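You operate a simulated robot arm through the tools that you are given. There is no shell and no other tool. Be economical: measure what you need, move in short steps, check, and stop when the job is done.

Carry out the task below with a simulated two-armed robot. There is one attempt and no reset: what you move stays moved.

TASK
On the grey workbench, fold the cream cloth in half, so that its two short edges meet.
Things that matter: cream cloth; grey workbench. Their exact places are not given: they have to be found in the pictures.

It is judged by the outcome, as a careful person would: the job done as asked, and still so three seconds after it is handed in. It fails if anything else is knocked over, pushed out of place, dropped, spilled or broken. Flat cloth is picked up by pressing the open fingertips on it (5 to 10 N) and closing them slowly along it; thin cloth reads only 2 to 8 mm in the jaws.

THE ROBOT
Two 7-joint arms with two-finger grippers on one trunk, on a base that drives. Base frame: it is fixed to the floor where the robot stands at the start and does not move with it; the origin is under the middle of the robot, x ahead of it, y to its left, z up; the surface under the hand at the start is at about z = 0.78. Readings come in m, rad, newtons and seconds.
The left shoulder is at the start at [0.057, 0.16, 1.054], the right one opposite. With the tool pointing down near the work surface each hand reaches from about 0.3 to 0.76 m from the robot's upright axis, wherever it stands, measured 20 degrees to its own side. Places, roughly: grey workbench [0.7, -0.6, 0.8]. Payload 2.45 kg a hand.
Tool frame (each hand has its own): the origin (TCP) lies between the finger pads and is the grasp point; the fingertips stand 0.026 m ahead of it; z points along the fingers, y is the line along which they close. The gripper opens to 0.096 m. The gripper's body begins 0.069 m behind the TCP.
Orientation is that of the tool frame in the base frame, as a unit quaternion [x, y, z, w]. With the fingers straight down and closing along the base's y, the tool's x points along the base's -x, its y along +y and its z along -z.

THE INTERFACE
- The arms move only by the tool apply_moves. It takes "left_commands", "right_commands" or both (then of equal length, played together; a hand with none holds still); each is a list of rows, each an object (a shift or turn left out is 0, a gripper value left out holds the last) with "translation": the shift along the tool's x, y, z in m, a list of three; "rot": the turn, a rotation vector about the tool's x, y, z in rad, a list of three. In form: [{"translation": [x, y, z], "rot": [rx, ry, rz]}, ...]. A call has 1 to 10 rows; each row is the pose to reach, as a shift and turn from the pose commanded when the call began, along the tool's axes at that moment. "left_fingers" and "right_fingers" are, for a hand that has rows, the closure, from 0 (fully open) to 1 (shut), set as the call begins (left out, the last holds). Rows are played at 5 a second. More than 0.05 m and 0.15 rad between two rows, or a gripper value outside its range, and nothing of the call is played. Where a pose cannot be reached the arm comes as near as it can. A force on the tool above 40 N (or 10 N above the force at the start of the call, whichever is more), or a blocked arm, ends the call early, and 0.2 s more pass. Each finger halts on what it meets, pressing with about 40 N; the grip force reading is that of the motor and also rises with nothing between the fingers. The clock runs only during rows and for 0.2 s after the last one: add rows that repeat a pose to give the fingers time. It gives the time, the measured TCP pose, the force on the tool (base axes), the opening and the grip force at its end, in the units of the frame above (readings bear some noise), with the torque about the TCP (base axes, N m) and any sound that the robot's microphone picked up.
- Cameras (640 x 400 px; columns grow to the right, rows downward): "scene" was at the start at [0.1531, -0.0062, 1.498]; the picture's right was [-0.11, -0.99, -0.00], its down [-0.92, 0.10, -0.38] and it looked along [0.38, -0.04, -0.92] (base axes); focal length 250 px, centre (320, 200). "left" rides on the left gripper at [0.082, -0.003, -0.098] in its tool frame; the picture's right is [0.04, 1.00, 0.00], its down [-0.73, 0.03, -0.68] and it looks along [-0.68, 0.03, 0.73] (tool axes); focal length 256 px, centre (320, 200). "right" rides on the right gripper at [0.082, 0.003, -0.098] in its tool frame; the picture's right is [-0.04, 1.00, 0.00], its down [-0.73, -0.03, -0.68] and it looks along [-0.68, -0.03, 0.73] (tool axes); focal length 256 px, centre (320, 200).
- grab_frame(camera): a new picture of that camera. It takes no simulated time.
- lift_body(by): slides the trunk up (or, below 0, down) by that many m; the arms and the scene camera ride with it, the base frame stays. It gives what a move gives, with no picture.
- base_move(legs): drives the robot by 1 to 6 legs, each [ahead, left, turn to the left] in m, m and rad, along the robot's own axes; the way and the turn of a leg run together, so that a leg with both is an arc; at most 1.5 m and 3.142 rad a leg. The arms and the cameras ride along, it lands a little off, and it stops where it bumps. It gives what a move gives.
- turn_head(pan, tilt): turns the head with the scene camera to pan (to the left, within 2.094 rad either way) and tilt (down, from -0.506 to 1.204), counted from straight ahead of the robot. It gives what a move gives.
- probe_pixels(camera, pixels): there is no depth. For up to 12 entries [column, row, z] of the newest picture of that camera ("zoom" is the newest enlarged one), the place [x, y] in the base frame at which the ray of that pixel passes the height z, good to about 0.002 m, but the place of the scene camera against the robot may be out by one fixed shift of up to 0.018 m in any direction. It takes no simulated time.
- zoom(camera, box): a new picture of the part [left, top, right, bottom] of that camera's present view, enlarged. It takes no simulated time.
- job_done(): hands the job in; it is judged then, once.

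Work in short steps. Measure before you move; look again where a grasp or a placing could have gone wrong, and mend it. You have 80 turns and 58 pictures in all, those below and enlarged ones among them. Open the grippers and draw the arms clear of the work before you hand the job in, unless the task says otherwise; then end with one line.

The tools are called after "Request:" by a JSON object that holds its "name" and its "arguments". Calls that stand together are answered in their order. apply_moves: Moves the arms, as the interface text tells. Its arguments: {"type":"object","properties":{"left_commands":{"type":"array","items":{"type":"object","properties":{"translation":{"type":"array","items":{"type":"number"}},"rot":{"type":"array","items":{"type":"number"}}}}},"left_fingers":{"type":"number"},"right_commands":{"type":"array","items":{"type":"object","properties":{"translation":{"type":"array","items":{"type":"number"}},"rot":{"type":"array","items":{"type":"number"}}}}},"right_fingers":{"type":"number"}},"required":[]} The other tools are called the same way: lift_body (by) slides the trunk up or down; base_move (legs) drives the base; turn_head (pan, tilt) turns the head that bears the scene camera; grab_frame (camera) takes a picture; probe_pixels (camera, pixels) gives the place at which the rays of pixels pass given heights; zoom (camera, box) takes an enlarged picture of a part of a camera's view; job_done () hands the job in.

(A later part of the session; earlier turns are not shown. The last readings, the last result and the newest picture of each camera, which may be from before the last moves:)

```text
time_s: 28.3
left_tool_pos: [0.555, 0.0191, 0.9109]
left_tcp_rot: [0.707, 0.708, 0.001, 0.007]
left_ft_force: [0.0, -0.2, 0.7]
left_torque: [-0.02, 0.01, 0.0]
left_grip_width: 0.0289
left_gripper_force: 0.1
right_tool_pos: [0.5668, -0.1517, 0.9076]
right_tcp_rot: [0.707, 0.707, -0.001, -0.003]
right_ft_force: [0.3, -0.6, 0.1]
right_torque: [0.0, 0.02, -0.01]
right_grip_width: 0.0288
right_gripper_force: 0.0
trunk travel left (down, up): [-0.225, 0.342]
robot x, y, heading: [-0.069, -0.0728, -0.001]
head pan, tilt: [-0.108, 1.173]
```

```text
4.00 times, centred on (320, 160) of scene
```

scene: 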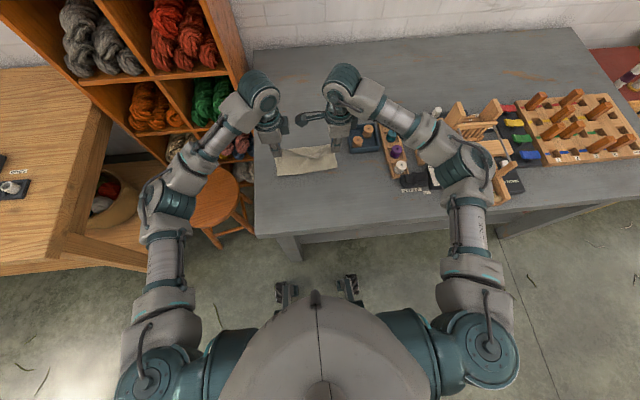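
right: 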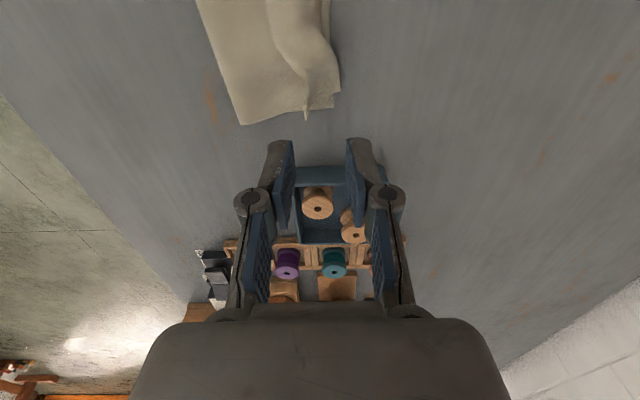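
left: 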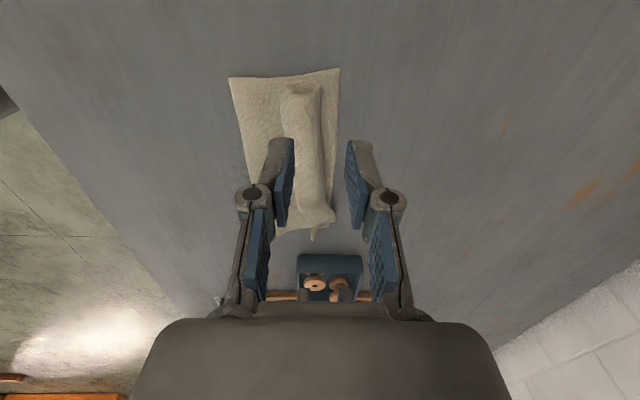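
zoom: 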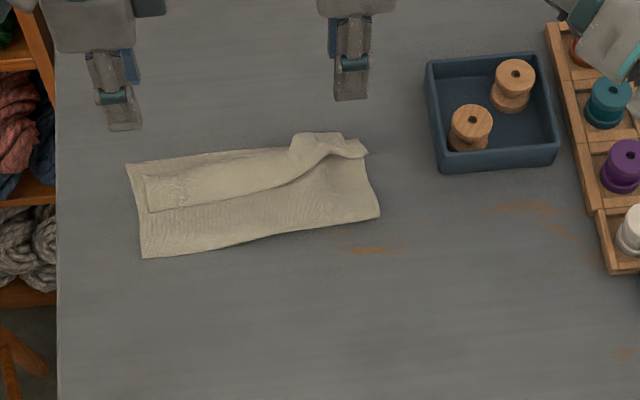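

The top edge folded back on itself: a flap edge now faces −x on top. The cleaner way is to grip that flap edge, unfold the cloth flat, and refold from the far edge while pitching the hands. I measure the flap.

Request:
{"name": "zoom", "arguments": {"camera": "left", "box": [210, 50, 370, 250]}}

Request:
{"name": "probe_pixels", "arguments": {"camera": "left", "pixels": [[229, 78, 0.78], [339, 68, 0.78], [283, 88, 0.788], [322, 85, 0.79], [289, 135, 0.788], [313, 238, 0.788], [334, 218, 0.788]]}}

Request:
{"name": "probe_pixels", "arguments": {"camera": "right", "pixels": [[241, 124, 0.782], [333, 107, 0.782], [339, 90, 0.785], [306, 118, 0.788], [303, 85, 0.788], [275, 40, 0.788], [328, 0, 0.782]]}}

```text
2.00 times, centred on (290, 150) of left
```

zoom: 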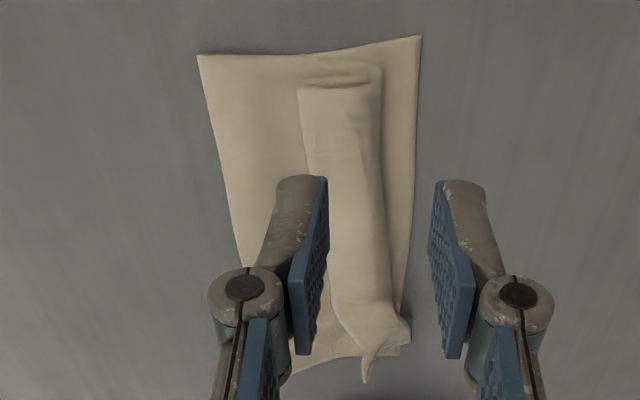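

```text
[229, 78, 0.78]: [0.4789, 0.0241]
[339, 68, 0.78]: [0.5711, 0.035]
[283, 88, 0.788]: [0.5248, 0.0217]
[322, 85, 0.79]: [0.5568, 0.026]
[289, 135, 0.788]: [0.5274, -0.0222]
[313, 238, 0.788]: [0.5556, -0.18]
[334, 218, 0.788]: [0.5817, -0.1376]
```

```text
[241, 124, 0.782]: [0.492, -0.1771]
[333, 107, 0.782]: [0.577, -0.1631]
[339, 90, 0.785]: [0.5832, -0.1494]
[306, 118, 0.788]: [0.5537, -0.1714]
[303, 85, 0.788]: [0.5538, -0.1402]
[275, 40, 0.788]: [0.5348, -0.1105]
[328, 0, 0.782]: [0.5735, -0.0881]
```

The flap is a soft roll (left x≈0.525–0.557, right ≈0.553–0.583). I straddle it with the fingers slightly above the lower layers and pinch it: left at (0.541, 0.006), right at (0.567, −0.145).

Request:
{"name": "apply_moves", "arguments": {"left_commands": [{"translation": [-0.006, -0.007, 0.03]}, {"translation": [-0.013, -0.014, 0.06]}, {"translation": [-0.013, -0.014, 0.085]}, {"translation": [-0.013, -0.014, 0.098]}, {"translation": [-0.013, -0.014, 0.098]}], "right_commands": [{"translation": [0.003, 0, 0.03]}, {"translation": [0.007, 0, 0.06]}, {"translation": [0.007, 0, 0.085]}, {"translation": [0.007, 0, 0.096]}, {"translation": [0.007, 0, 0.096]}], "left_fingers": 0.5, "right_fingers": 0.5}}

Request:
{"name": "grab_frame", "arguments": {"camera": "left"}}

Request:
{"name": "grab_frame", "arguments": {"camera": "right"}}

```text
time_s: 29.5
left_tool_pos: [0.5403, 0.0049, 0.8118]
left_tcp_rot: [0.707, 0.707, 0.001, 0.007]
left_ft_force: [0.1, 0.3, -0.1]
left_torque: [0.01, 0.03, 0.0]
left_grip_width: 0.0478
left_gripper_force: 0.0
right_tool_pos: [0.5661, -0.1448, 0.8126]
right_tcp_rot: [0.707, 0.707, -0.002, -0.003]
right_ft_force: [1.5, 0.1, -0.4]
right_torque: [0.01, 0.0, 0.0]
right_grip_width: 0.0483
right_gripper_force: 0.0
trunk travel left (down, up): [-0.225, 0.342]
robot x, y, heading: [-0.0686, -0.0744, 0.002]
head pan, tilt: [-0.108, 1.173]
```

```text
24 pictures are left
```

left: 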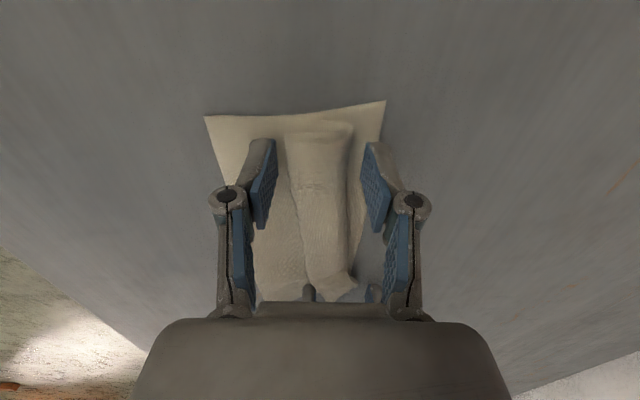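

```text
23 pictures are left
```

right: 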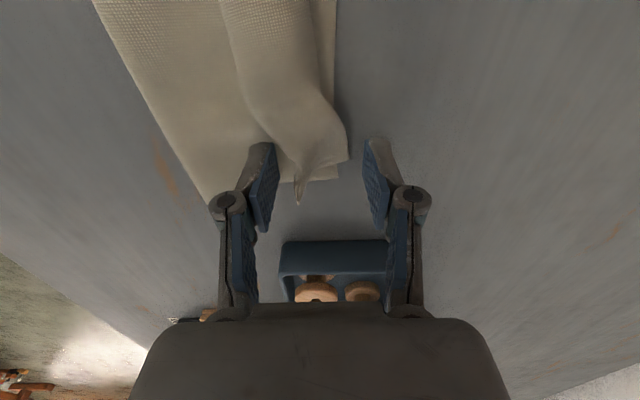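

Fingers straddle the roll. I close and lift 6 cm.

Request:
{"name": "apply_moves", "arguments": {"left_commands": [{"translation": [0, 0, 0]}, {"translation": [0, 0, 0]}, {"translation": [0, 0, 0]}, {"translation": [0, -0.005, -0.02]}, {"translation": [0, -0.015, -0.04]}, {"translation": [0, -0.025, -0.06]}, {"translation": [0, -0.025, -0.06]}], "right_commands": [{"translation": [0, 0, 0]}, {"translation": [0, 0, 0]}, {"translation": [0, 0, 0]}, {"translation": [0, -0.005, -0.02]}, {"translation": [0, -0.02, -0.04]}, {"translation": [0, -0.035, -0.06]}, {"translation": [0, -0.035, -0.06]}], "left_fingers": 1.0, "right_fingers": 1.0}}

Request:
{"name": "zoom", "arguments": {"camera": "scene", "box": [240, 110, 400, 210]}}

```text
time_s: 31.2
left_tool_pos: [0.5101, 0.0032, 0.8757]
left_tcp_rot: [0.711, 0.704, 0.003, 0.01]
left_ft_force: [-2.9, -0.7, 0.2]
left_torque: [0.0, -0.29, -0.18]
left_grip_width: 0.0054
left_gripper_force: 36.1
right_tool_pos: [0.5292, -0.1457, 0.8775]
right_tcp_rot: [0.712, 0.703, 0.002, 0.001]
right_ft_force: [2.6, 0.0, -2.3]
right_torque: [-0.13, 0.3, -0.32]
right_grip_width: 0.0047
right_gripper_force: 38.5
trunk travel left (down, up): [-0.225, 0.342]
robot x, y, heading: [-0.0691, -0.0712, -0.001]
head pan, tilt: [-0.108, 1.173]
stopped in row 7 (right hand): the force on the tool passed its limit at 43 N (the readings are from after the stop); the commanded pose is now the measured one
```

```text
4.00 times, centred on (320, 160) of scene
```

zoom: 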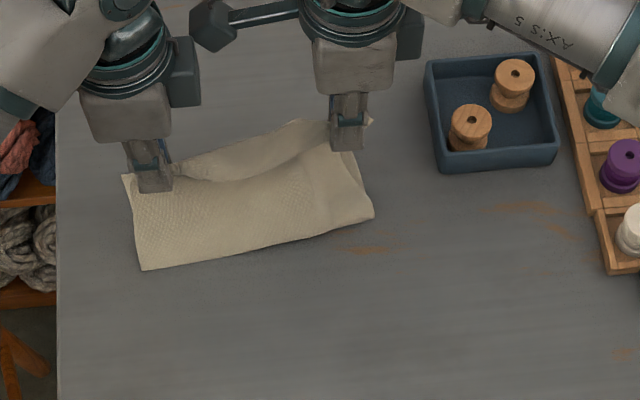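

The right hand hit 43 N, probably its camera boom against the left hand, since they are only 0.149 m apart. I separate them by 6 mm each and continue back along the unfolding arc with the right hand staying ahead in x.

Request:
{"name": "apply_moves", "arguments": {"left_commands": [{"translation": [0.006, -0.005, 0]}, {"translation": [0.006, -0.02, -0.004]}, {"translation": [0.006, -0.035, -0.004]}, {"translation": [0.006, -0.055, 0]}, {"translation": [0.006, -0.075, 0.006]}, {"translation": [0.006, -0.095, 0.014]}, {"translation": [0.006, -0.095, 0.014]}], "right_commands": [{"translation": [-0.006, 0, 0]}, {"translation": [-0.006, -0.012, -0.004]}, {"translation": [-0.006, -0.027, -0.004]}, {"translation": [-0.006, -0.047, 0]}, {"translation": [-0.006, -0.067, 0.006]}, {"translation": [-0.006, -0.087, 0.014]}, {"translation": [-0.006, -0.087, 0.014]}]}}

Request:
{"name": "grab_frame", "arguments": {"camera": "left"}}

Request:
{"name": "zoom", "arguments": {"camera": "scene", "box": [240, 110, 400, 210]}}

```text
time_s: 32.8
left_tool_pos: [0.4146, 0.0113, 0.8596]
left_tcp_rot: [0.71, 0.704, 0.002, 0.01]
left_ft_force: [1.0, 1.7, -0.1]
left_torque: [0.01, -0.16, 0.0]
left_grip_width: 0.0039
left_gripper_force: 37.1
right_tool_pos: [0.4421, -0.1532, 0.8616]
right_tcp_rot: [0.712, 0.703, 0.002, 0.001]
right_ft_force: [1.0, -0.5, 2.0]
right_torque: [0.01, -0.02, 0.04]
right_grip_width: 0.0038
right_gripper_force: 29.6
trunk travel left (down, up): [-0.225, 0.342]
robot x, y, heading: [-0.067, -0.072, 0.005]
head pan, tilt: [-0.108, 1.173]
```

```text
21 pictures are left
```

left: 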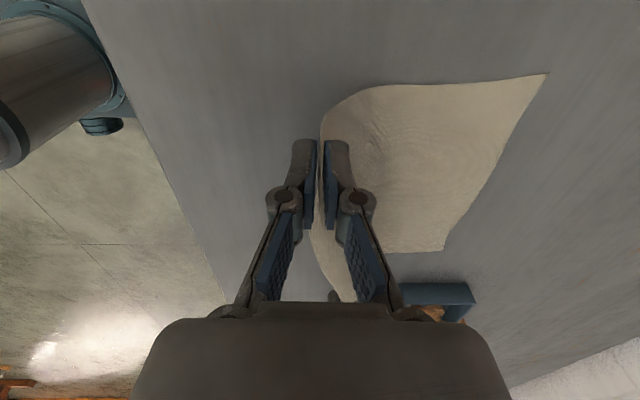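

```text
4.00 times, centred on (320, 160) of scene
```

zoom: 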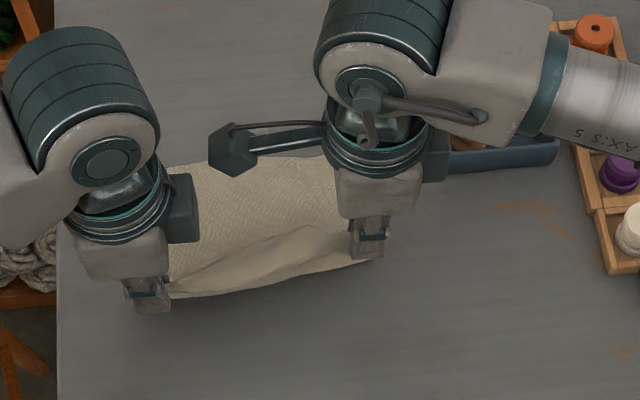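

Unfolding works. I continue back and down to lay the near edge: left to x≈0.345, right to x≈0.36, TCP z≈0.812.

Request:
{"name": "apply_moves", "arguments": {"left_commands": [{"translation": [0.001, -0.02, 0.005]}, {"translation": [0.001, -0.04, 0.015]}, {"translation": [0.001, -0.055, 0.028]}, {"translation": [0.001, -0.065, 0.04]}, {"translation": [0.001, -0.07, 0.048]}, {"translation": [0.001, -0.07, 0.048]}], "right_commands": [{"translation": [-0.001, -0.02, 0.005]}, {"translation": [-0.002, -0.04, 0.015]}, {"translation": [-0.003, -0.06, 0.028]}, {"translation": [-0.003, -0.075, 0.04]}, {"translation": [-0.003, -0.082, 0.05]}, {"translation": [-0.003, -0.082, 0.05]}]}}

Request:
{"name": "apply_moves", "arguments": {"left_commands": [{"translation": [0, 0, 0]}, {"translation": [0, 0, -0.002]}, {"translation": [0, 0, -0.03]}, {"translation": [0, 0, -0.07]}, {"translation": [0, 0, -0.11]}, {"translation": [0, 0, -0.12]}], "right_commands": [{"translation": [0, 0, 0]}, {"translation": [0, 0, -0.002]}, {"translation": [0, 0, -0.03]}, {"translation": [0, 0, -0.07]}, {"translation": [0, 0, -0.11]}, {"translation": [0, 0, -0.12]}], "left_fingers": 0.7, "right_fingers": 0.7}}

Request:
{"name": "grab_frame", "arguments": {"camera": "left"}}

Request:
{"name": "zoom", "arguments": {"camera": "scene", "box": [240, 110, 400, 210]}}

```text
time_s: 34.2
left_tool_pos: [0.3457, 0.0114, 0.8113]
left_tcp_rot: [0.71, 0.704, 0.002, 0.01]
left_ft_force: [0.2, -0.4, 1.4]
left_torque: [-0.02, -0.02, 0.03]
left_grip_width: 0.001
left_gripper_force: 28.2
right_tool_pos: [0.3595, -0.1531, 0.8133]
right_tcp_rot: [0.712, 0.703, 0.001, 0.001]
right_ft_force: [-7.8, -1.5, -0.4]
right_torque: [-0.08, 0.14, 0.08]
right_grip_width: 0.0007
right_gripper_force: 30.5
trunk travel left (down, up): [-0.225, 0.342]
robot x, y, heading: [-0.0696, -0.0722, 0.003]
head pan, tilt: [-0.108, 1.173]
```

```text
time_s: 35.6
left_tool_pos: [0.3443, 0.0132, 0.9321]
left_tcp_rot: [0.709, 0.705, 0.002, 0.009]
left_ft_force: [-0.5, -0.5, 0.5]
left_torque: [0.02, -0.01, 0.0]
left_grip_width: 0.0289
left_gripper_force: 0.0
right_tool_pos: [0.3593, -0.1525, 0.9347]
right_tcp_rot: [0.711, 0.703, 0.002, 0.0]
right_ft_force: [-0.3, 0.6, -0.1]
right_torque: [0.05, 0.01, -0.02]
right_grip_width: 0.0287
right_gripper_force: 0.1
trunk travel left (down, up): [-0.225, 0.342]
robot x, y, heading: [-0.0719, -0.0719, 0.004]
head pan, tilt: [-0.108, 1.173]
```

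```text
19 pictures are left
```

left: 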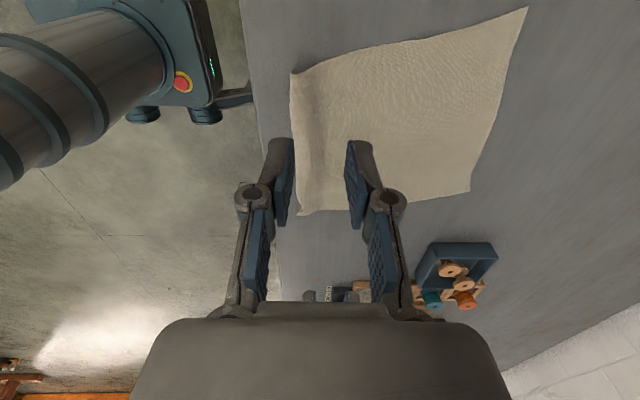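

```text
4.00 times, centred on (320, 160) of scene
```

zoom: 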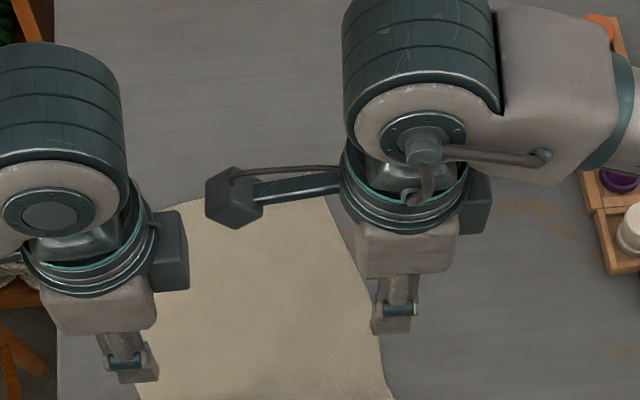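

The cloth is flat again. I probe its four corners in the left picture.

Request:
{"name": "probe_pixels", "arguments": {"camera": "left", "pixels": [[292, 74, 0.782], [302, 214, 0.78], [469, 190, 0.78], [527, 8, 0.78], [498, 100, 0.78], [296, 140, 0.782]]}}

```text
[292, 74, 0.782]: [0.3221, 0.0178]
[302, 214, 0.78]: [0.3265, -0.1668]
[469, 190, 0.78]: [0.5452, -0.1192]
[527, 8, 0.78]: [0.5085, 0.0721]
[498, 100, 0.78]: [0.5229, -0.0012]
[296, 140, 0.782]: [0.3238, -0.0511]
```

The length is only ~0.20–0.22 m, so some cloth is still tucked at the near edge. I look closer.

Request:
{"name": "zoom", "arguments": {"camera": "left", "box": [270, 0, 540, 230]}}

Request:
{"name": "zoom", "arguments": {"camera": "right", "box": [220, 0, 540, 220]}}

```text
1.74 times, centred on (405, 115) of left
```

zoom: 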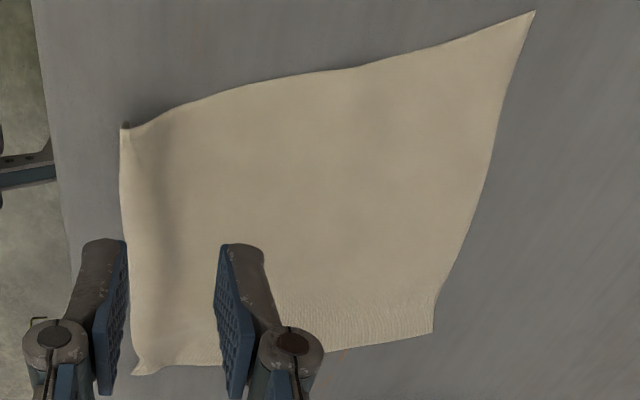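

```text
1.82 times, centred on (380, 110) of right
```

zoom: 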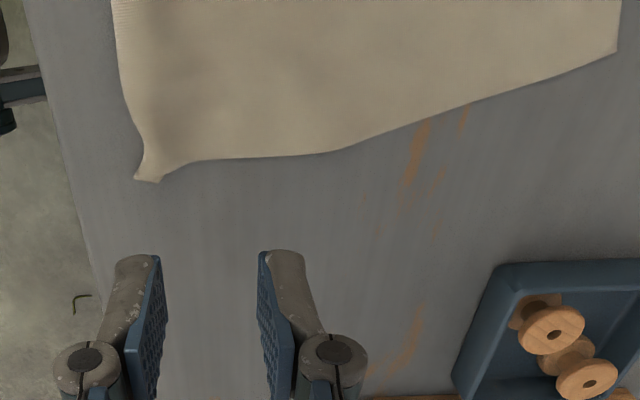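

The near ~4 cm is tucked underneath. I'll pinch that tuck crease at its corners, lift so the tucked flap hangs free, then move +x while lowering so that it trails out flat. First I go down over the crease.

Request:
{"name": "apply_moves", "arguments": {"left_commands": [{"translation": [-0.003, -0.005, 0.03]}, {"translation": [-0.007, -0.011, 0.065]}, {"translation": [-0.007, -0.011, 0.1]}, {"translation": [-0.007, -0.011, 0.12]}, {"translation": [-0.007, -0.011, 0.125]}, {"translation": [-0.007, -0.011, 0.126]}], "right_commands": [{"translation": [-0.001, -0.01, 0.03]}, {"translation": [-0.003, -0.022, 0.065]}, {"translation": [-0.003, -0.022, 0.1]}, {"translation": [-0.003, -0.022, 0.12]}, {"translation": [-0.003, -0.022, 0.126]}, {"translation": [-0.003, -0.022, 0.127]}]}}

```text
time_s: 37.0
left_tool_pos: [0.3339, 0.0032, 0.8062]
left_tcp_rot: [0.71, 0.704, 0.002, 0.01]
left_ft_force: [2.4, 0.6, 12.8]
left_torque: [0.17, -0.23, 0.0]
left_grip_width: 0.0287
left_gripper_force: 0.1
right_tool_pos: [0.3377, -0.1555, 0.8082]
right_tcp_rot: [0.711, 0.703, 0.002, 0.002]
right_ft_force: [0.8, -0.2, 10.2]
right_torque: [0.01, -0.04, 0.0]
right_grip_width: 0.0296
right_gripper_force: 0.8
trunk travel left (down, up): [-0.225, 0.342]
robot x, y, heading: [-0.0715, -0.0699, -0.0]
head pan, tilt: [-0.108, 1.173]
```

Pressing 10–13 N on both hands. I close gradually, then lift 7 cm with a slight forward drift.

Request:
{"name": "apply_moves", "arguments": {"left_commands": [{"translation": [0, 0, -0.0005]}, {"translation": [0, 0, -0.0005]}], "right_commands": [{"translation": [0, 0, 0]}, {"translation": [0, 0, 0]}], "left_fingers": 0.86, "right_fingers": 0.86}}

Request:
{"name": "apply_moves", "arguments": {"left_commands": [{"translation": [0, 0, 0]}, {"translation": [0, 0, 0]}, {"translation": [0, 0, 0]}, {"translation": [0, 0.005, -0.02]}, {"translation": [0, 0.012, -0.04]}, {"translation": [0, 0.02, -0.06]}, {"translation": [0, 0.025, -0.07]}, {"translation": [0, 0.025, -0.07]}], "right_commands": [{"translation": [0, 0, 0]}, {"translation": [0, 0, 0]}, {"translation": [0, 0, 0]}, {"translation": [0, 0.005, -0.02]}, {"translation": [0, 0.012, -0.04]}, {"translation": [0, 0.02, -0.06]}, {"translation": [0, 0.025, -0.07]}, {"translation": [0, 0.025, -0.07]}], "left_fingers": 1.0, "right_fingers": 1.0}}

Request:
{"name": "grab_frame", "arguments": {"camera": "left"}}

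```text
time_s: 37.6
left_tool_pos: [0.3332, 0.0038, 0.8069]
left_tcp_rot: [0.71, 0.704, 0.003, 0.009]
left_ft_force: [1.6, -0.9, 15.3]
left_torque: [0.17, 0.01, -0.04]
left_grip_width: 0.0133
left_gripper_force: 0.0
right_tool_pos: [0.3369, -0.1557, 0.807]
right_tcp_rot: [0.711, 0.703, 0.003, 0.001]
right_ft_force: [0.6, 0.0, 12.4]
right_torque: [0.09, -0.07, 0.0]
right_grip_width: 0.0125
right_gripper_force: 4.0
trunk travel left (down, up): [-0.225, 0.342]
robot x, y, heading: [-0.0703, -0.0716, -0.005]
head pan, tilt: [-0.108, 1.173]
```

```text
time_s: 39.4
left_tool_pos: [0.3595, 0.0029, 0.876]
left_tcp_rot: [0.71, 0.704, 0.002, 0.008]
left_ft_force: [-0.4, -0.4, -2.5]
left_torque: [-0.03, -0.04, 0.01]
left_grip_width: 0.0051
left_gripper_force: 33.4
right_tool_pos: [0.3626, -0.1577, 0.8747]
right_tcp_rot: [0.712, 0.702, 0.001, 0.0]
right_ft_force: [0.4, 0.3, 1.3]
right_torque: [0.01, -0.02, 0.03]
right_grip_width: 0.0
right_gripper_force: 28.0
trunk travel left (down, up): [-0.225, 0.342]
robot x, y, heading: [-0.0666, -0.0672, 0.0]
head pan, tilt: [-0.108, 1.173]
```

```text
15 pictures are left
```

left: 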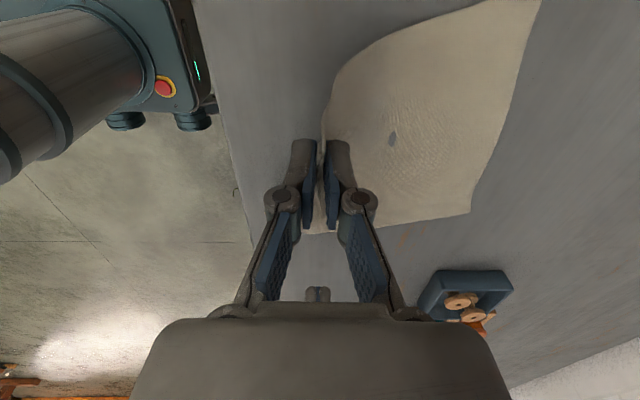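

The left hand holds (5 mm), but the right missed (0.0). I do the left side alone, lowering while moving +x so the flap trails out, with the right hand drawn away. Then I release and look.

Request:
{"name": "apply_moves", "arguments": {"left_commands": [{"translation": [0, 0.004, 0.015]}, {"translation": [0, 0.012, 0.03]}, {"translation": [0, 0.024, 0.042]}, {"translation": [0, 0.036, 0.052]}, {"translation": [0, 0.048, 0.061]}, {"translation": [0, 0.055, 0.065]}, {"translation": [0, 0.055, 0.065]}], "right_commands": [{"translation": [-0.01, 0, -0.02]}, {"translation": [-0.02, 0, -0.04]}, {"translation": [-0.03, 0, -0.05]}, {"translation": [-0.03, 0, -0.06]}, {"translation": [-0.03, 0, -0.06]}, {"translation": [-0.03, 0, -0.06]}, {"translation": [-0.03, 0, -0.06]}], "right_fingers": 0.7}}

Request:
{"name": "apply_moves", "arguments": {"left_commands": [{"translation": [0, 0, 0]}, {"translation": [0, 0, -0.002]}, {"translation": [0, 0, -0.03]}, {"translation": [0, 0, -0.07]}, {"translation": [0, 0, -0.11]}, {"translation": [0.04, 0, -0.13]}, {"translation": [0.04, 0, -0.13]}], "left_fingers": 0.7}}

Request:
{"name": "grab_frame", "arguments": {"camera": "left"}}

Request:
{"name": "grab_frame", "arguments": {"camera": "right"}}

```text
time_s: 41.0
left_tool_pos: [0.416, 0.0022, 0.8128]
left_tcp_rot: [0.71, 0.704, 0.002, 0.009]
left_ft_force: [0.1, -0.1, 1.6]
left_torque: [-0.02, 0.05, 0.02]
left_grip_width: 0.0026
left_gripper_force: 30.0
right_tool_pos: [0.3638, -0.1873, 0.9349]
right_tcp_rot: [0.711, 0.703, 0.003, 0.001]
right_ft_force: [0.2, -0.6, 0.3]
right_torque: [0.0, -0.03, 0.02]
right_grip_width: 0.0286
right_gripper_force: 0.0
trunk travel left (down, up): [-0.225, 0.342]
robot x, y, heading: [-0.0693, -0.0719, 0.001]
head pan, tilt: [-0.108, 1.173]
```

```text
time_s: 42.6
left_tool_pos: [0.4124, 0.0482, 0.9411]
left_tcp_rot: [0.711, 0.703, 0.003, 0.009]
left_ft_force: [0.7, -0.2, 0.2]
left_torque: [0.01, -0.02, -0.01]
left_grip_width: 0.029
left_gripper_force: 0.0
right_tool_pos: [0.3641, -0.186, 0.9353]
right_tcp_rot: [0.711, 0.703, 0.001, 0.001]
right_ft_force: [0.3, 0.3, -0.5]
right_torque: [0.01, 0.01, -0.01]
right_grip_width: 0.0289
right_gripper_force: 0.0
trunk travel left (down, up): [-0.225, 0.342]
robot x, y, heading: [-0.0686, -0.0705, 0.004]
head pan, tilt: [-0.108, 1.173]
```

```text
14 pictures are left
```

left: 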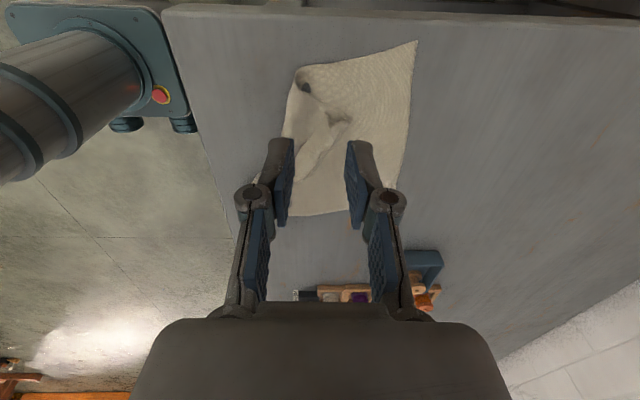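

```text
13 pictures are left
```

right: 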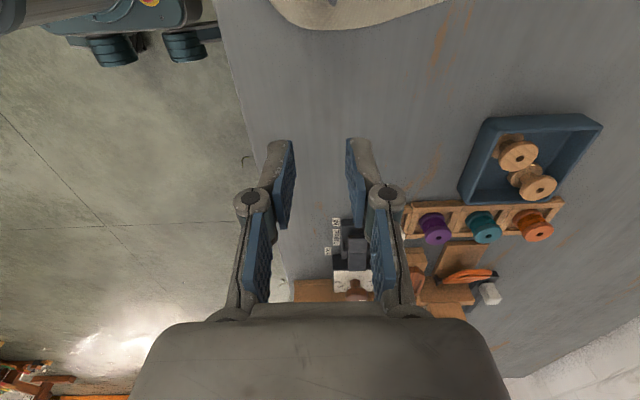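

I zoom on the cloth to understand its present state.

Request:
{"name": "zoom", "arguments": {"camera": "left", "box": [250, 20, 450, 230]}}

Request:
{"name": "probe_pixels", "arguments": {"camera": "left", "pixels": [[416, 42, 0.78], [298, 67, 0.785], [284, 135, 0.782], [398, 188, 0.78], [290, 216, 0.78], [258, 183, 0.782]]}}

```text
1.90 times, centred on (350, 125) of left
```

zoom: 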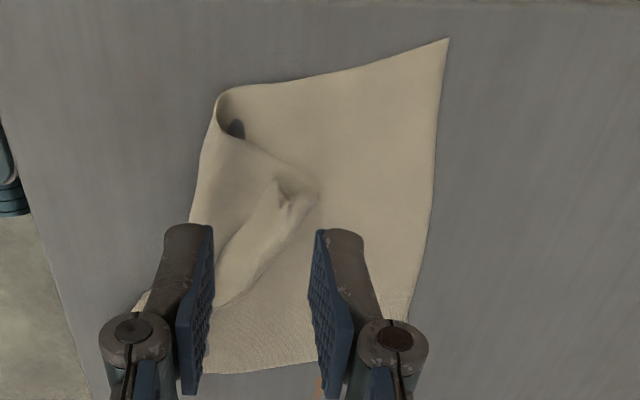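

```text
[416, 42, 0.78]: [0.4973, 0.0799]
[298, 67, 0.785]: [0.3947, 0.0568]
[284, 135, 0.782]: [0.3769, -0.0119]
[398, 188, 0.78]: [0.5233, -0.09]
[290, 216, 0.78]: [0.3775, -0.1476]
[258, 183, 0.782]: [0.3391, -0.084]
```

The near side is crumpled. The plan is to grip the far edge, lift the whole cloth to hang free so gravity straightens it, then lay the lower half back and fold the top edge over it. I move the hands above the far corners: left to (0.480, 0.062), right to (0.506, −0.100).

Request:
{"name": "apply_moves", "arguments": {"left_commands": [{"translation": [0.003, 0.017, 0]}, {"translation": [0.007, 0.034, 0]}, {"translation": [0.01, 0.05, 0]}, {"translation": [0.014, 0.068, 0.02]}, {"translation": [0.014, 0.068, 0.05]}, {"translation": [0.014, 0.068, 0.08]}, {"translation": [0.014, 0.068, 0.08]}], "right_commands": [{"translation": [0.017, 0.03, 0]}, {"translation": [0.034, 0.06, 0]}, {"translation": [0.051, 0.09, 0]}, {"translation": [0.068, 0.12, 0.02]}, {"translation": [0.086, 0.142, 0.045]}, {"translation": [0.086, 0.142, 0.075]}, {"translation": [0.086, 0.142, 0.075]}], "left_fingers": 0.65, "right_fingers": 0.65}}

Request:
{"name": "grab_frame", "arguments": {"camera": "left"}}

Request:
{"name": "grab_frame", "arguments": {"camera": "right"}}

```text
time_s: 44.2
left_tool_pos: [0.4804, 0.0595, 0.8615]
left_tcp_rot: [0.71, 0.704, 0.002, 0.01]
left_ft_force: [-1.2, 0.3, -0.2]
left_torque: [-0.03, -0.02, 0.03]
left_grip_width: 0.0337
left_gripper_force: 0.1
right_tool_pos: [0.5049, -0.1011, 0.8601]
right_tcp_rot: [0.712, 0.703, 0.002, 0.001]
right_ft_force: [0.8, 0.0, 0.0]
right_torque: [-0.01, -0.04, 0.02]
right_grip_width: 0.0335
right_gripper_force: 0.0
trunk travel left (down, up): [-0.225, 0.342]
robot x, y, heading: [-0.065, -0.0709, 0.006]
head pan, tilt: [-0.108, 1.173]
```

```text
11 pictures are left
```

left: 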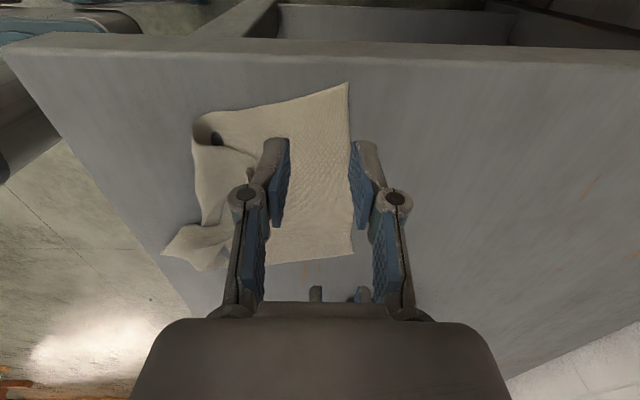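

```text
10 pictures are left
```

right: 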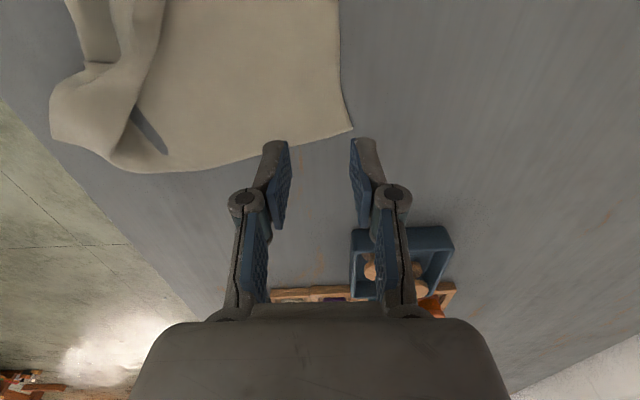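

Far-left corner is at (347,84) in the left picture, and far-right at (352,130) in the right picture. I probe them.

Request:
{"name": "probe_pixels", "arguments": {"camera": "left", "pixels": [[347, 84, 0.78], [353, 250, 0.78], [350, 130, 0.78]]}}

Request:
{"name": "probe_pixels", "arguments": {"camera": "right", "pixels": [[352, 130, 0.78], [342, 70, 0.78], [338, 0, 0.78]]}}

```text
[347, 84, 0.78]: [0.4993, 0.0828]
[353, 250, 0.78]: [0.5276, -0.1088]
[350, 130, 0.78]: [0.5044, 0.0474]
```

```text
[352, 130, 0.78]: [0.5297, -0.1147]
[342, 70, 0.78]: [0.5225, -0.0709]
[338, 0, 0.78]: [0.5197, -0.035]
```

The positions match. I descend to contact with tiny corrections.

Request:
{"name": "apply_moves", "arguments": {"left_commands": [{"translation": [0.004, 0.002, 0.025]}, {"translation": [0.004, 0.002, 0.045]}, {"translation": [0.004, 0.002, 0.052]}, {"translation": [0.004, 0.002, 0.0555]}, {"translation": [0.004, 0.002, 0.0555]}], "right_commands": [{"translation": [0.004, 0.001, 0.025]}, {"translation": [0.004, 0.001, 0.045]}, {"translation": [0.004, 0.001, 0.051]}, {"translation": [0.004, 0.001, 0.0545]}, {"translation": [0.004, 0.001, 0.0545]}]}}

```text
time_s: 45.4
left_tool_pos: [0.4854, 0.0617, 0.8078]
left_tcp_rot: [0.709, 0.705, 0.003, 0.01]
left_ft_force: [0.3, -0.5, 8.9]
left_torque: [0.03, 0.16, -0.02]
left_grip_width: 0.0342
left_gripper_force: 0.7
right_tool_pos: [0.5075, -0.0978, 0.8075]
right_tcp_rot: [0.712, 0.702, 0.002, 0.001]
right_ft_force: [1.4, -0.1, 2.6]
right_torque: [-0.02, 0.06, 0.01]
right_grip_width: 0.0334
right_gripper_force: 0.1
trunk travel left (down, up): [-0.225, 0.342]
robot x, y, heading: [-0.0693, -0.0722, 0.009]
head pan, tilt: [-0.108, 1.173]
```

Left reads 8.9 N and right 2.6 N, so I press the right 1.5 mm more and close in stages.

Request:
{"name": "apply_moves", "arguments": {"left_commands": [{"translation": [0, 0, 0.0003]}, {"translation": [0, 0, 0.0003]}], "right_commands": [{"translation": [0, 0, 0.0015]}, {"translation": [0, 0, 0.0015]}], "left_fingers": 0.68, "right_fingers": 0.68}}

Request:
{"name": "apply_moves", "arguments": {"left_commands": [{"translation": [0, 0, 0]}, {"translation": [0, 0, 0]}], "right_commands": [{"translation": [0, 0, 0]}, {"translation": [0, 0, 0]}], "left_fingers": 0.8, "right_fingers": 0.8}}

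Request:
{"name": "apply_moves", "arguments": {"left_commands": [{"translation": [0, 0, 0]}, {"translation": [0, 0, 0]}], "right_commands": [{"translation": [0, 0, 0]}, {"translation": [0, 0, 0]}], "left_fingers": 0.9, "right_fingers": 0.9}}

Request:
{"name": "apply_moves", "arguments": {"left_commands": [{"translation": [0, 0, 0]}, {"translation": [0, 0, 0]}, {"translation": [0, 0, 0]}, {"translation": [0, 0, -0.01]}, {"translation": [0, 0, -0.03]}, {"translation": [0, 0, -0.05]}, {"translation": [0, 0, -0.05]}], "right_commands": [{"translation": [0, 0, 0]}, {"translation": [0, 0, 0]}, {"translation": [0, 0, 0]}, {"translation": [0, 0, -0.01]}, {"translation": [0, 0, -0.03]}, {"translation": [0, 0, -0.05]}, {"translation": [0, 0, -0.05]}], "left_fingers": 1.0, "right_fingers": 1.0}}

```text
time_s: 46.0
left_tool_pos: [0.4835, 0.0611, 0.8079]
left_tcp_rot: [0.71, 0.704, 0.003, 0.01]
left_ft_force: [-0.4, 1.8, 9.0]
left_torque: [0.05, 0.2, 0.0]
left_grip_width: 0.0319
left_gripper_force: 0.8
right_tool_pos: [0.507, -0.0956, 0.8068]
right_tcp_rot: [0.71, 0.704, 0.002, 0.001]
right_ft_force: [0.1, 0.4, 11.3]
right_torque: [-0.13, 0.04, -0.01]
right_grip_width: 0.03
right_gripper_force: 0.2
trunk travel left (down, up): [-0.225, 0.342]
robot x, y, heading: [-0.0672, -0.073, 0.002]
head pan, tilt: [-0.108, 1.173]
```

```text
time_s: 46.6
left_tool_pos: [0.4838, 0.0606, 0.8073]
left_tcp_rot: [0.71, 0.704, 0.003, 0.01]
left_ft_force: [-0.9, 0.1, 12.5]
left_torque: [0.03, 0.17, 0.0]
left_grip_width: 0.02
left_gripper_force: 0.6
right_tool_pos: [0.5071, -0.0978, 0.8052]
right_tcp_rot: [0.711, 0.704, 0.002, 0.002]
right_ft_force: [-0.1, 0.3, 14.7]
right_torque: [-0.1, 0.0, 0.0]
right_grip_width: 0.021
right_gripper_force: 4.5
trunk travel left (down, up): [-0.225, 0.342]
robot x, y, heading: [-0.0678, -0.0724, -0.0]
head pan, tilt: [-0.108, 1.173]
```

```text
time_s: 47.2
left_tool_pos: [0.4843, 0.061, 0.807]
left_tcp_rot: [0.711, 0.704, 0.003, 0.01]
left_ft_force: [1.0, -1.2, 7.1]
left_torque: [-0.03, 0.07, -0.01]
left_grip_width: 0.0104
left_gripper_force: 0.0
right_tool_pos: [0.506, -0.0977, 0.8059]
right_tcp_rot: [0.711, 0.703, 0.004, 0.001]
right_ft_force: [-1.4, 1.3, 21.0]
right_torque: [-0.15, 0.1, -0.04]
right_grip_width: 0.01
right_gripper_force: 0.1
trunk travel left (down, up): [-0.225, 0.342]
robot x, y, heading: [-0.0684, -0.0701, -0.001]
head pan, tilt: [-0.108, 1.173]
```

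```text
time_s: 48.8
left_tool_pos: [0.483, 0.0617, 0.8563]
left_tcp_rot: [0.709, 0.705, 0.001, 0.008]
left_ft_force: [0.7, 0.1, 0.1]
left_torque: [0.02, 0.04, -0.01]
left_grip_width: 0.0047
left_gripper_force: 31.1
right_tool_pos: [0.5079, -0.0986, 0.8545]
right_tcp_rot: [0.71, 0.704, 0.001, 0.001]
right_ft_force: [0.1, -3.0, -9.1]
right_torque: [-0.02, -0.07, 0.0]
right_grip_width: 0.0006
right_gripper_force: 27.1
trunk travel left (down, up): [-0.225, 0.342]
robot x, y, heading: [-0.0742, -0.0728, -0.0]
head pan, tilt: [-0.108, 1.173]
```

The right width reads 0.6 mm (held cloth has read this low before), so I check with the right camera.

Request:
{"name": "grab_frame", "arguments": {"camera": "right"}}

```text
9 pictures are left
```

right: 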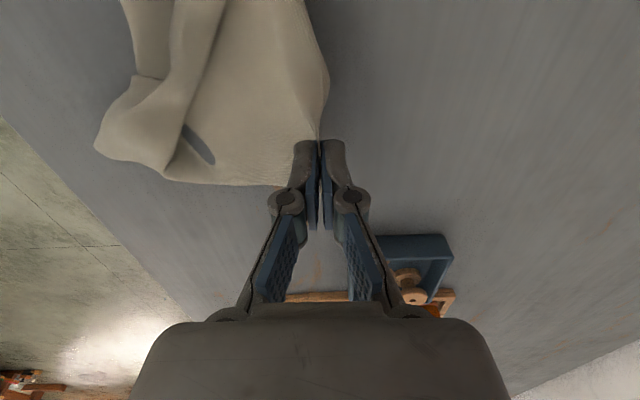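

Both corners are held. I lift the cloth up to hang freely, aligning both hands at x≈0.55, y≈0.0 and −0.162.

Request:
{"name": "apply_moves", "arguments": {"left_commands": [{"translation": [0, 0, -0.026]}, {"translation": [0, 0, -0.052]}, {"translation": [-0.006, 0.005, -0.078]}, {"translation": [-0.015, 0.013, -0.104]}, {"translation": [-0.025, 0.024, -0.13]}, {"translation": [-0.035, 0.035, -0.156]}, {"translation": [-0.045, 0.046, -0.182]}, {"translation": [-0.053, 0.057, -0.208]}, {"translation": [-0.06, 0.067, -0.232]}, {"translation": [-0.062, 0.067, -0.245]}], "right_commands": [{"translation": [0, 0, -0.026]}, {"translation": [0, 0, -0.052]}, {"translation": [-0.006, 0.003, -0.078]}, {"translation": [-0.015, 0.008, -0.104]}, {"translation": [-0.025, 0.014, -0.13]}, {"translation": [-0.035, 0.021, -0.156]}, {"translation": [-0.045, 0.028, -0.182]}, {"translation": [-0.053, 0.035, -0.208]}, {"translation": [-0.061, 0.042, -0.232]}, {"translation": [-0.063, 0.042, -0.247]}]}}

Request:
{"name": "grab_frame", "arguments": {"camera": "scene"}}

```text
time_s: 51.0
left_tool_pos: [0.5472, 0.0007, 1.1033]
left_tcp_rot: [0.71, 0.704, 0.002, 0.009]
left_ft_force: [1.0, 0.9, -1.8]
left_torque: [-0.04, -0.03, 0.02]
left_grip_width: 0.0047
left_gripper_force: 33.2
right_tool_pos: [0.5477, -0.1622, 1.1029]
right_tcp_rot: [0.711, 0.703, 0.002, 0.001]
right_ft_force: [-1.3, 0.2, 0.7]
right_torque: [0.0, -0.02, 0.0]
right_grip_width: 0.0012
right_gripper_force: 28.7
trunk travel left (down, up): [-0.225, 0.342]
robot x, y, heading: [-0.0649, -0.0738, 0.001]
head pan, tilt: [-0.108, 1.173]
```

```text
8 pictures are left
```

scene: 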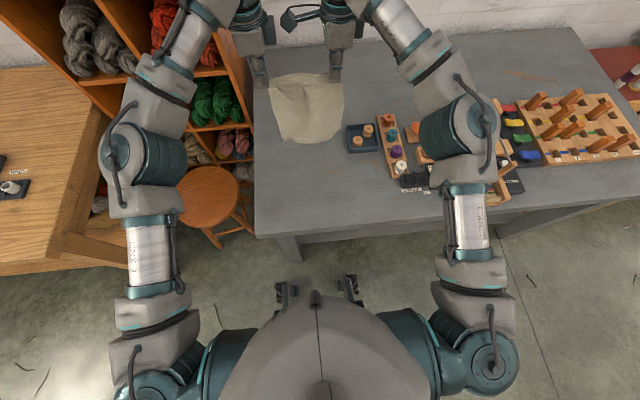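

The cloth hangs free and straight. I let it settle, then lower while drifting −x so that the bottom edge trails toward +x.

Request:
{"name": "apply_moves", "arguments": {"left_commands": [{"translation": [0, 0, 0]}, {"translation": [0, 0, 0]}, {"translation": [0, 0, 0]}, {"translation": [0, 0, 0]}, {"translation": [0, 0, 0]}, {"translation": [0, -0.004, 0.013]}, {"translation": [0, -0.008, 0.026]}, {"translation": [0, -0.013, 0.039]}, {"translation": [0, -0.019, 0.05]}, {"translation": [0, -0.027, 0.06]}], "right_commands": [{"translation": [0, 0, 0]}, {"translation": [0, 0, 0]}, {"translation": [0, 0, 0]}, {"translation": [0, 0, 0]}, {"translation": [0, 0, 0]}, {"translation": [0, -0.004, 0.013]}, {"translation": [0, -0.008, 0.026]}, {"translation": [0, -0.013, 0.039]}, {"translation": [0, -0.019, 0.05]}, {"translation": [0, -0.027, 0.06]}]}}

Request:
{"name": "apply_moves", "arguments": {"left_commands": [{"translation": [0, -0.012, 0.012]}, {"translation": [0, -0.024, 0.024]}, {"translation": [0, -0.036, 0.036]}, {"translation": [0, -0.048, 0.048]}, {"translation": [0, -0.06, 0.06]}, {"translation": [0, -0.072, 0.072]}, {"translation": [0, -0.084, 0.084]}, {"translation": [0, -0.096, 0.096]}, {"translation": [0, -0.107, 0.108]}, {"translation": [0, -0.107, 0.108]}], "right_commands": [{"translation": [0, -0.012, 0.012]}, {"translation": [0, -0.024, 0.024]}, {"translation": [0, -0.036, 0.036]}, {"translation": [0, -0.048, 0.048]}, {"translation": [0, -0.06, 0.06]}, {"translation": [0, -0.072, 0.072]}, {"translation": [0, -0.084, 0.084]}, {"translation": [0, -0.096, 0.096]}, {"translation": [0, -0.107, 0.108]}, {"translation": [0, -0.107, 0.108]}]}}

Request:
{"name": "grab_frame", "arguments": {"camera": "left"}}

```text
time_s: 53.2
left_tool_pos: [0.5216, 0.0023, 1.0416]
left_tcp_rot: [0.71, 0.704, 0.001, 0.009]
left_ft_force: [-3.9, -0.9, -2.0]
left_torque: [-0.01, 0.08, 0.02]
left_grip_width: 0.0001
left_gripper_force: 27.9
right_tool_pos: [0.5212, -0.1623, 1.0411]
right_tcp_rot: [0.711, 0.703, 0.002, 0.001]
right_ft_force: [7.5, -1.7, -10.2]
right_torque: [-0.15, -0.53, -0.06]
right_grip_width: 0.0003
right_gripper_force: 27.5
trunk travel left (down, up): [-0.225, 0.342]
robot x, y, heading: [-0.0674, -0.0699, -0.001]
head pan, tilt: [-0.108, 1.173]
```

```text
time_s: 55.4
left_tool_pos: [0.4154, 0.0007, 0.9305]
left_tcp_rot: [0.71, 0.704, 0.001, 0.009]
left_ft_force: [-3.8, 0.8, 2.1]
left_torque: [-0.01, 0.1, -0.02]
left_grip_width: 0.0008
left_gripper_force: 30.8
right_tool_pos: [0.4145, -0.1596, 0.9326]
right_tcp_rot: [0.711, 0.704, 0.002, 0.001]
right_ft_force: [-3.0, -2.4, -0.3]
right_torque: [-0.04, 0.15, 0.02]
right_grip_width: 0.0038
right_gripper_force: 29.2
trunk travel left (down, up): [-0.225, 0.342]
robot x, y, heading: [-0.0707, -0.0697, -0.001]
head pan, tilt: [-0.108, 1.173]
```

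```text
7 pictures are left
```

left: 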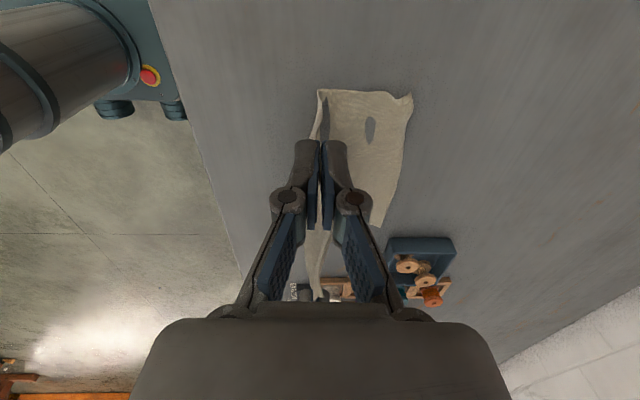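

The lower half lies toward +x with the rest hanging from the hands. I probe the bottom edge corners at (412,96) and (378,227) and the table contact.

Request:
{"name": "probe_pixels", "arguments": {"camera": "left", "pixels": [[412, 96, 0.782], [378, 227, 0.782], [403, 160, 0.782], [318, 92, 0.785]]}}

Request:
{"name": "zoom", "arguments": {"camera": "left", "box": [280, 70, 440, 240]}}

```text
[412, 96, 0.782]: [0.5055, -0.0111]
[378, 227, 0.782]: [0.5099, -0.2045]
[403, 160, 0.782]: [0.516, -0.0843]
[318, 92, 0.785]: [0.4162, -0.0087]
```

```text
2.35 times, centred on (360, 155) of left
```

zoom: 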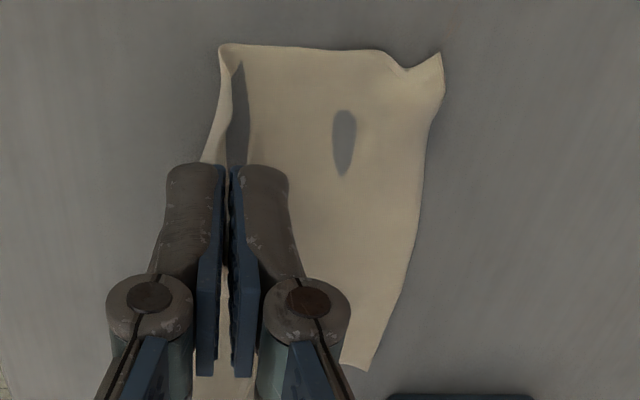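

The lower half lies with its bottom edge at x≈0.51 and the crease at ≈0.416. I go 3 cm further back to bring the crease to mid-length, then start the arc over to x≈0.487 with a −15 mm y shift to match the lower layer.

Request:
{"name": "apply_moves", "arguments": {"left_commands": [{"translation": [0, -0.01, 0.003]}, {"translation": [0, -0.02, 0.006]}, {"translation": [0, -0.03, 0.009]}, {"translation": [0, -0.03, 0.009]}], "right_commands": [{"translation": [0, -0.01, 0.003]}, {"translation": [0, -0.02, 0.006]}, {"translation": [0, -0.03, 0.009]}, {"translation": [0, -0.03, 0.009]}]}}

Request:
{"name": "apply_moves", "arguments": {"left_commands": [{"translation": [-0.002, 0.015, 0.004]}, {"translation": [-0.004, 0.034, 0.013]}, {"translation": [-0.006, 0.05, 0.023]}, {"translation": [-0.008, 0.065, 0.034]}, {"translation": [-0.01, 0.078, 0.047]}, {"translation": [-0.012, 0.089, 0.06]}, {"translation": [-0.014, 0.097, 0.075]}, {"translation": [-0.015, 0.102, 0.09]}, {"translation": [-0.015, 0.102, 0.09]}], "right_commands": [{"translation": [-0.002, 0.015, 0.004]}, {"translation": [-0.004, 0.034, 0.013]}, {"translation": [-0.006, 0.05, 0.023]}, {"translation": [-0.008, 0.065, 0.034]}, {"translation": [-0.01, 0.078, 0.047]}, {"translation": [-0.012, 0.089, 0.06]}, {"translation": [-0.014, 0.097, 0.075]}, {"translation": [-0.015, 0.102, 0.09]}, {"translation": [-0.015, 0.102, 0.09]}]}}

Request:
{"name": "grab_frame", "arguments": {"camera": "left"}}

```text
time_s: 56.4
left_tool_pos: [0.3853, 0.001, 0.9237]
left_tcp_rot: [0.709, 0.705, 0.002, 0.009]
left_ft_force: [-0.2, 0.4, -0.1]
left_torque: [-0.02, 0.03, 0.02]
left_grip_width: 0.0049
left_gripper_force: 32.9
right_tool_pos: [0.3837, -0.1599, 0.9244]
right_tcp_rot: [0.711, 0.703, 0.001, 0.001]
right_ft_force: [-1.1, 0.1, 1.3]
right_torque: [-0.01, 0.12, 0.06]
right_grip_width: 0.0037
right_gripper_force: 30.5
trunk travel left (down, up): [-0.225, 0.342]
robot x, y, heading: [-0.0709, -0.0726, -0.001]
head pan, tilt: [-0.108, 1.173]
```

```text
time_s: 58.4
left_tool_pos: [0.4896, -0.0159, 0.8358]
left_tcp_rot: [0.71, 0.704, 0.003, 0.008]
left_ft_force: [1.1, -2.1, 1.6]
left_torque: [0.0, 0.0, 0.0]
left_grip_width: 0.0004
left_gripper_force: 29.0
right_tool_pos: [0.4877, -0.1772, 0.8346]
right_tcp_rot: [0.711, 0.703, 0.002, 0.001]
right_ft_force: [-1.8, 1.1, 1.9]
right_torque: [0.08, -0.01, 0.0]
right_grip_width: 0.0003
right_gripper_force: 26.6
trunk travel left (down, up): [-0.225, 0.342]
robot x, y, heading: [-0.0655, -0.069, 0.001]
head pan, tilt: [-0.108, 1.173]
```

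```text
5 pictures are left
```

left: 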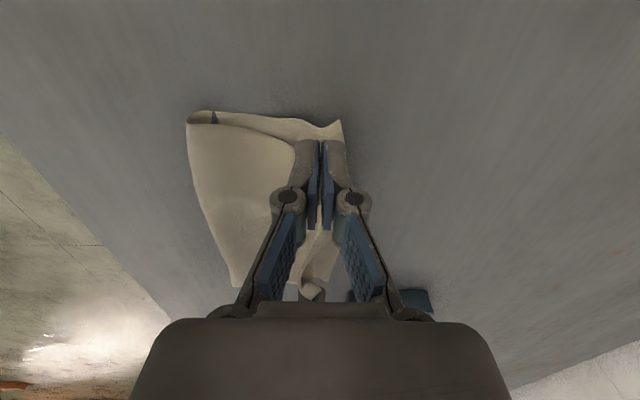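

The fold is over. I probe the lower edge corner (342,122), crease (188,120) and lower edge (330,280).

Request:
{"name": "probe_pixels", "arguments": {"camera": "left", "pixels": [[342, 122, 0.785], [188, 120, 0.79], [232, 284, 0.79], [322, 270, 0.782]]}}

```text
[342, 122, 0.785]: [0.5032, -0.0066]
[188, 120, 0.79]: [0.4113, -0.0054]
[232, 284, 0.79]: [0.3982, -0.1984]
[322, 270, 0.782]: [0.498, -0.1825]
```

The crease is near x≈0.405 and the lower edge near 0.50. I lower the pinch to the bench, 4 mm back, and release gently.

Request:
{"name": "apply_moves", "arguments": {"left_commands": [{"translation": [0, -0.002, 0.01]}, {"translation": [0, -0.004, 0.018]}, {"translation": [0, -0.004, 0.025]}, {"translation": [0, -0.004, 0.025]}], "right_commands": [{"translation": [0, -0.002, 0.01]}, {"translation": [0, -0.004, 0.017]}, {"translation": [0, -0.004, 0.023]}, {"translation": [0, -0.004, 0.023]}]}}

Request:
{"name": "apply_moves", "arguments": {"left_commands": [{"translation": [0, 0, 0]}, {"translation": [0, 0, -0.001]}, {"translation": [0, 0, -0.02]}, {"translation": [0, 0, -0.05]}, {"translation": [0, 0, -0.09]}, {"translation": [0.03, 0, -0.12]}, {"translation": [0.03, 0, -0.12]}], "right_commands": [{"translation": [0, 0, 0]}, {"translation": [0, 0, -0.001]}, {"translation": [0, 0, -0.02]}, {"translation": [0, 0, -0.05]}, {"translation": [0, 0, -0.09]}, {"translation": [-0.02, 0, -0.12]}, {"translation": [-0.02, 0, -0.12]}], "left_fingers": 0.65, "right_fingers": 0.65}}

Request:
{"name": "zoom", "arguments": {"camera": "left", "box": [180, 50, 400, 230]}}

```text
time_s: 59.4
left_tool_pos: [0.4857, -0.0169, 0.8098]
left_tcp_rot: [0.71, 0.704, 0.002, 0.009]
left_ft_force: [-1.5, 0.3, 0.3]
left_torque: [-0.02, 0.03, -0.01]
left_grip_width: 0.0019
left_gripper_force: 28.5
right_tool_pos: [0.4831, -0.177, 0.8122]
right_tcp_rot: [0.711, 0.703, 0.001, 0.0]
right_ft_force: [0.4, 0.1, 0.0]
right_torque: [0.02, -0.01, -0.02]
right_grip_width: 0.0053
right_gripper_force: 32.0
trunk travel left (down, up): [-0.225, 0.342]
robot x, y, heading: [-0.0686, -0.0735, -0.001]
head pan, tilt: [-0.108, 1.173]
```

```text
time_s: 61.0
left_tool_pos: [0.4826, 0.0143, 0.9283]
left_tcp_rot: [0.71, 0.704, 0.001, 0.008]
left_ft_force: [0.4, 0.5, -0.6]
left_torque: [-0.05, 0.0, -0.01]
left_grip_width: 0.0334
left_gripper_force: 0.0
right_tool_pos: [0.4845, -0.1938, 0.9317]
right_tcp_rot: [0.711, 0.703, 0.002, 0.0]
right_ft_force: [-0.5, -0.1, -0.1]
right_torque: [-0.01, 0.04, 0.01]
right_grip_width: 0.0334
right_gripper_force: 0.0
trunk travel left (down, up): [-0.225, 0.342]
robot x, y, heading: [-0.0655, -0.0714, 0.004]
head pan, tilt: [-0.108, 1.173]
```

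```text
2.22 times, centred on (290, 140) of left
```

zoom: 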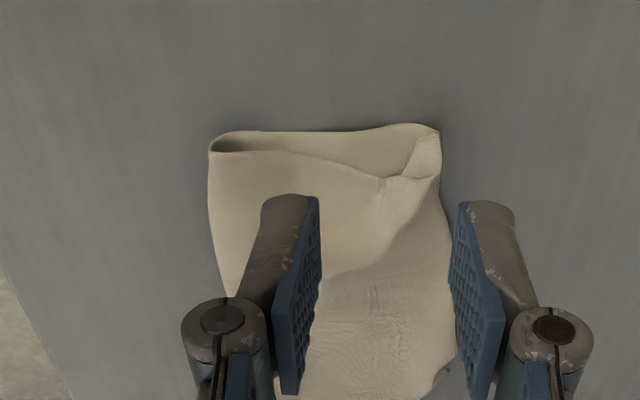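

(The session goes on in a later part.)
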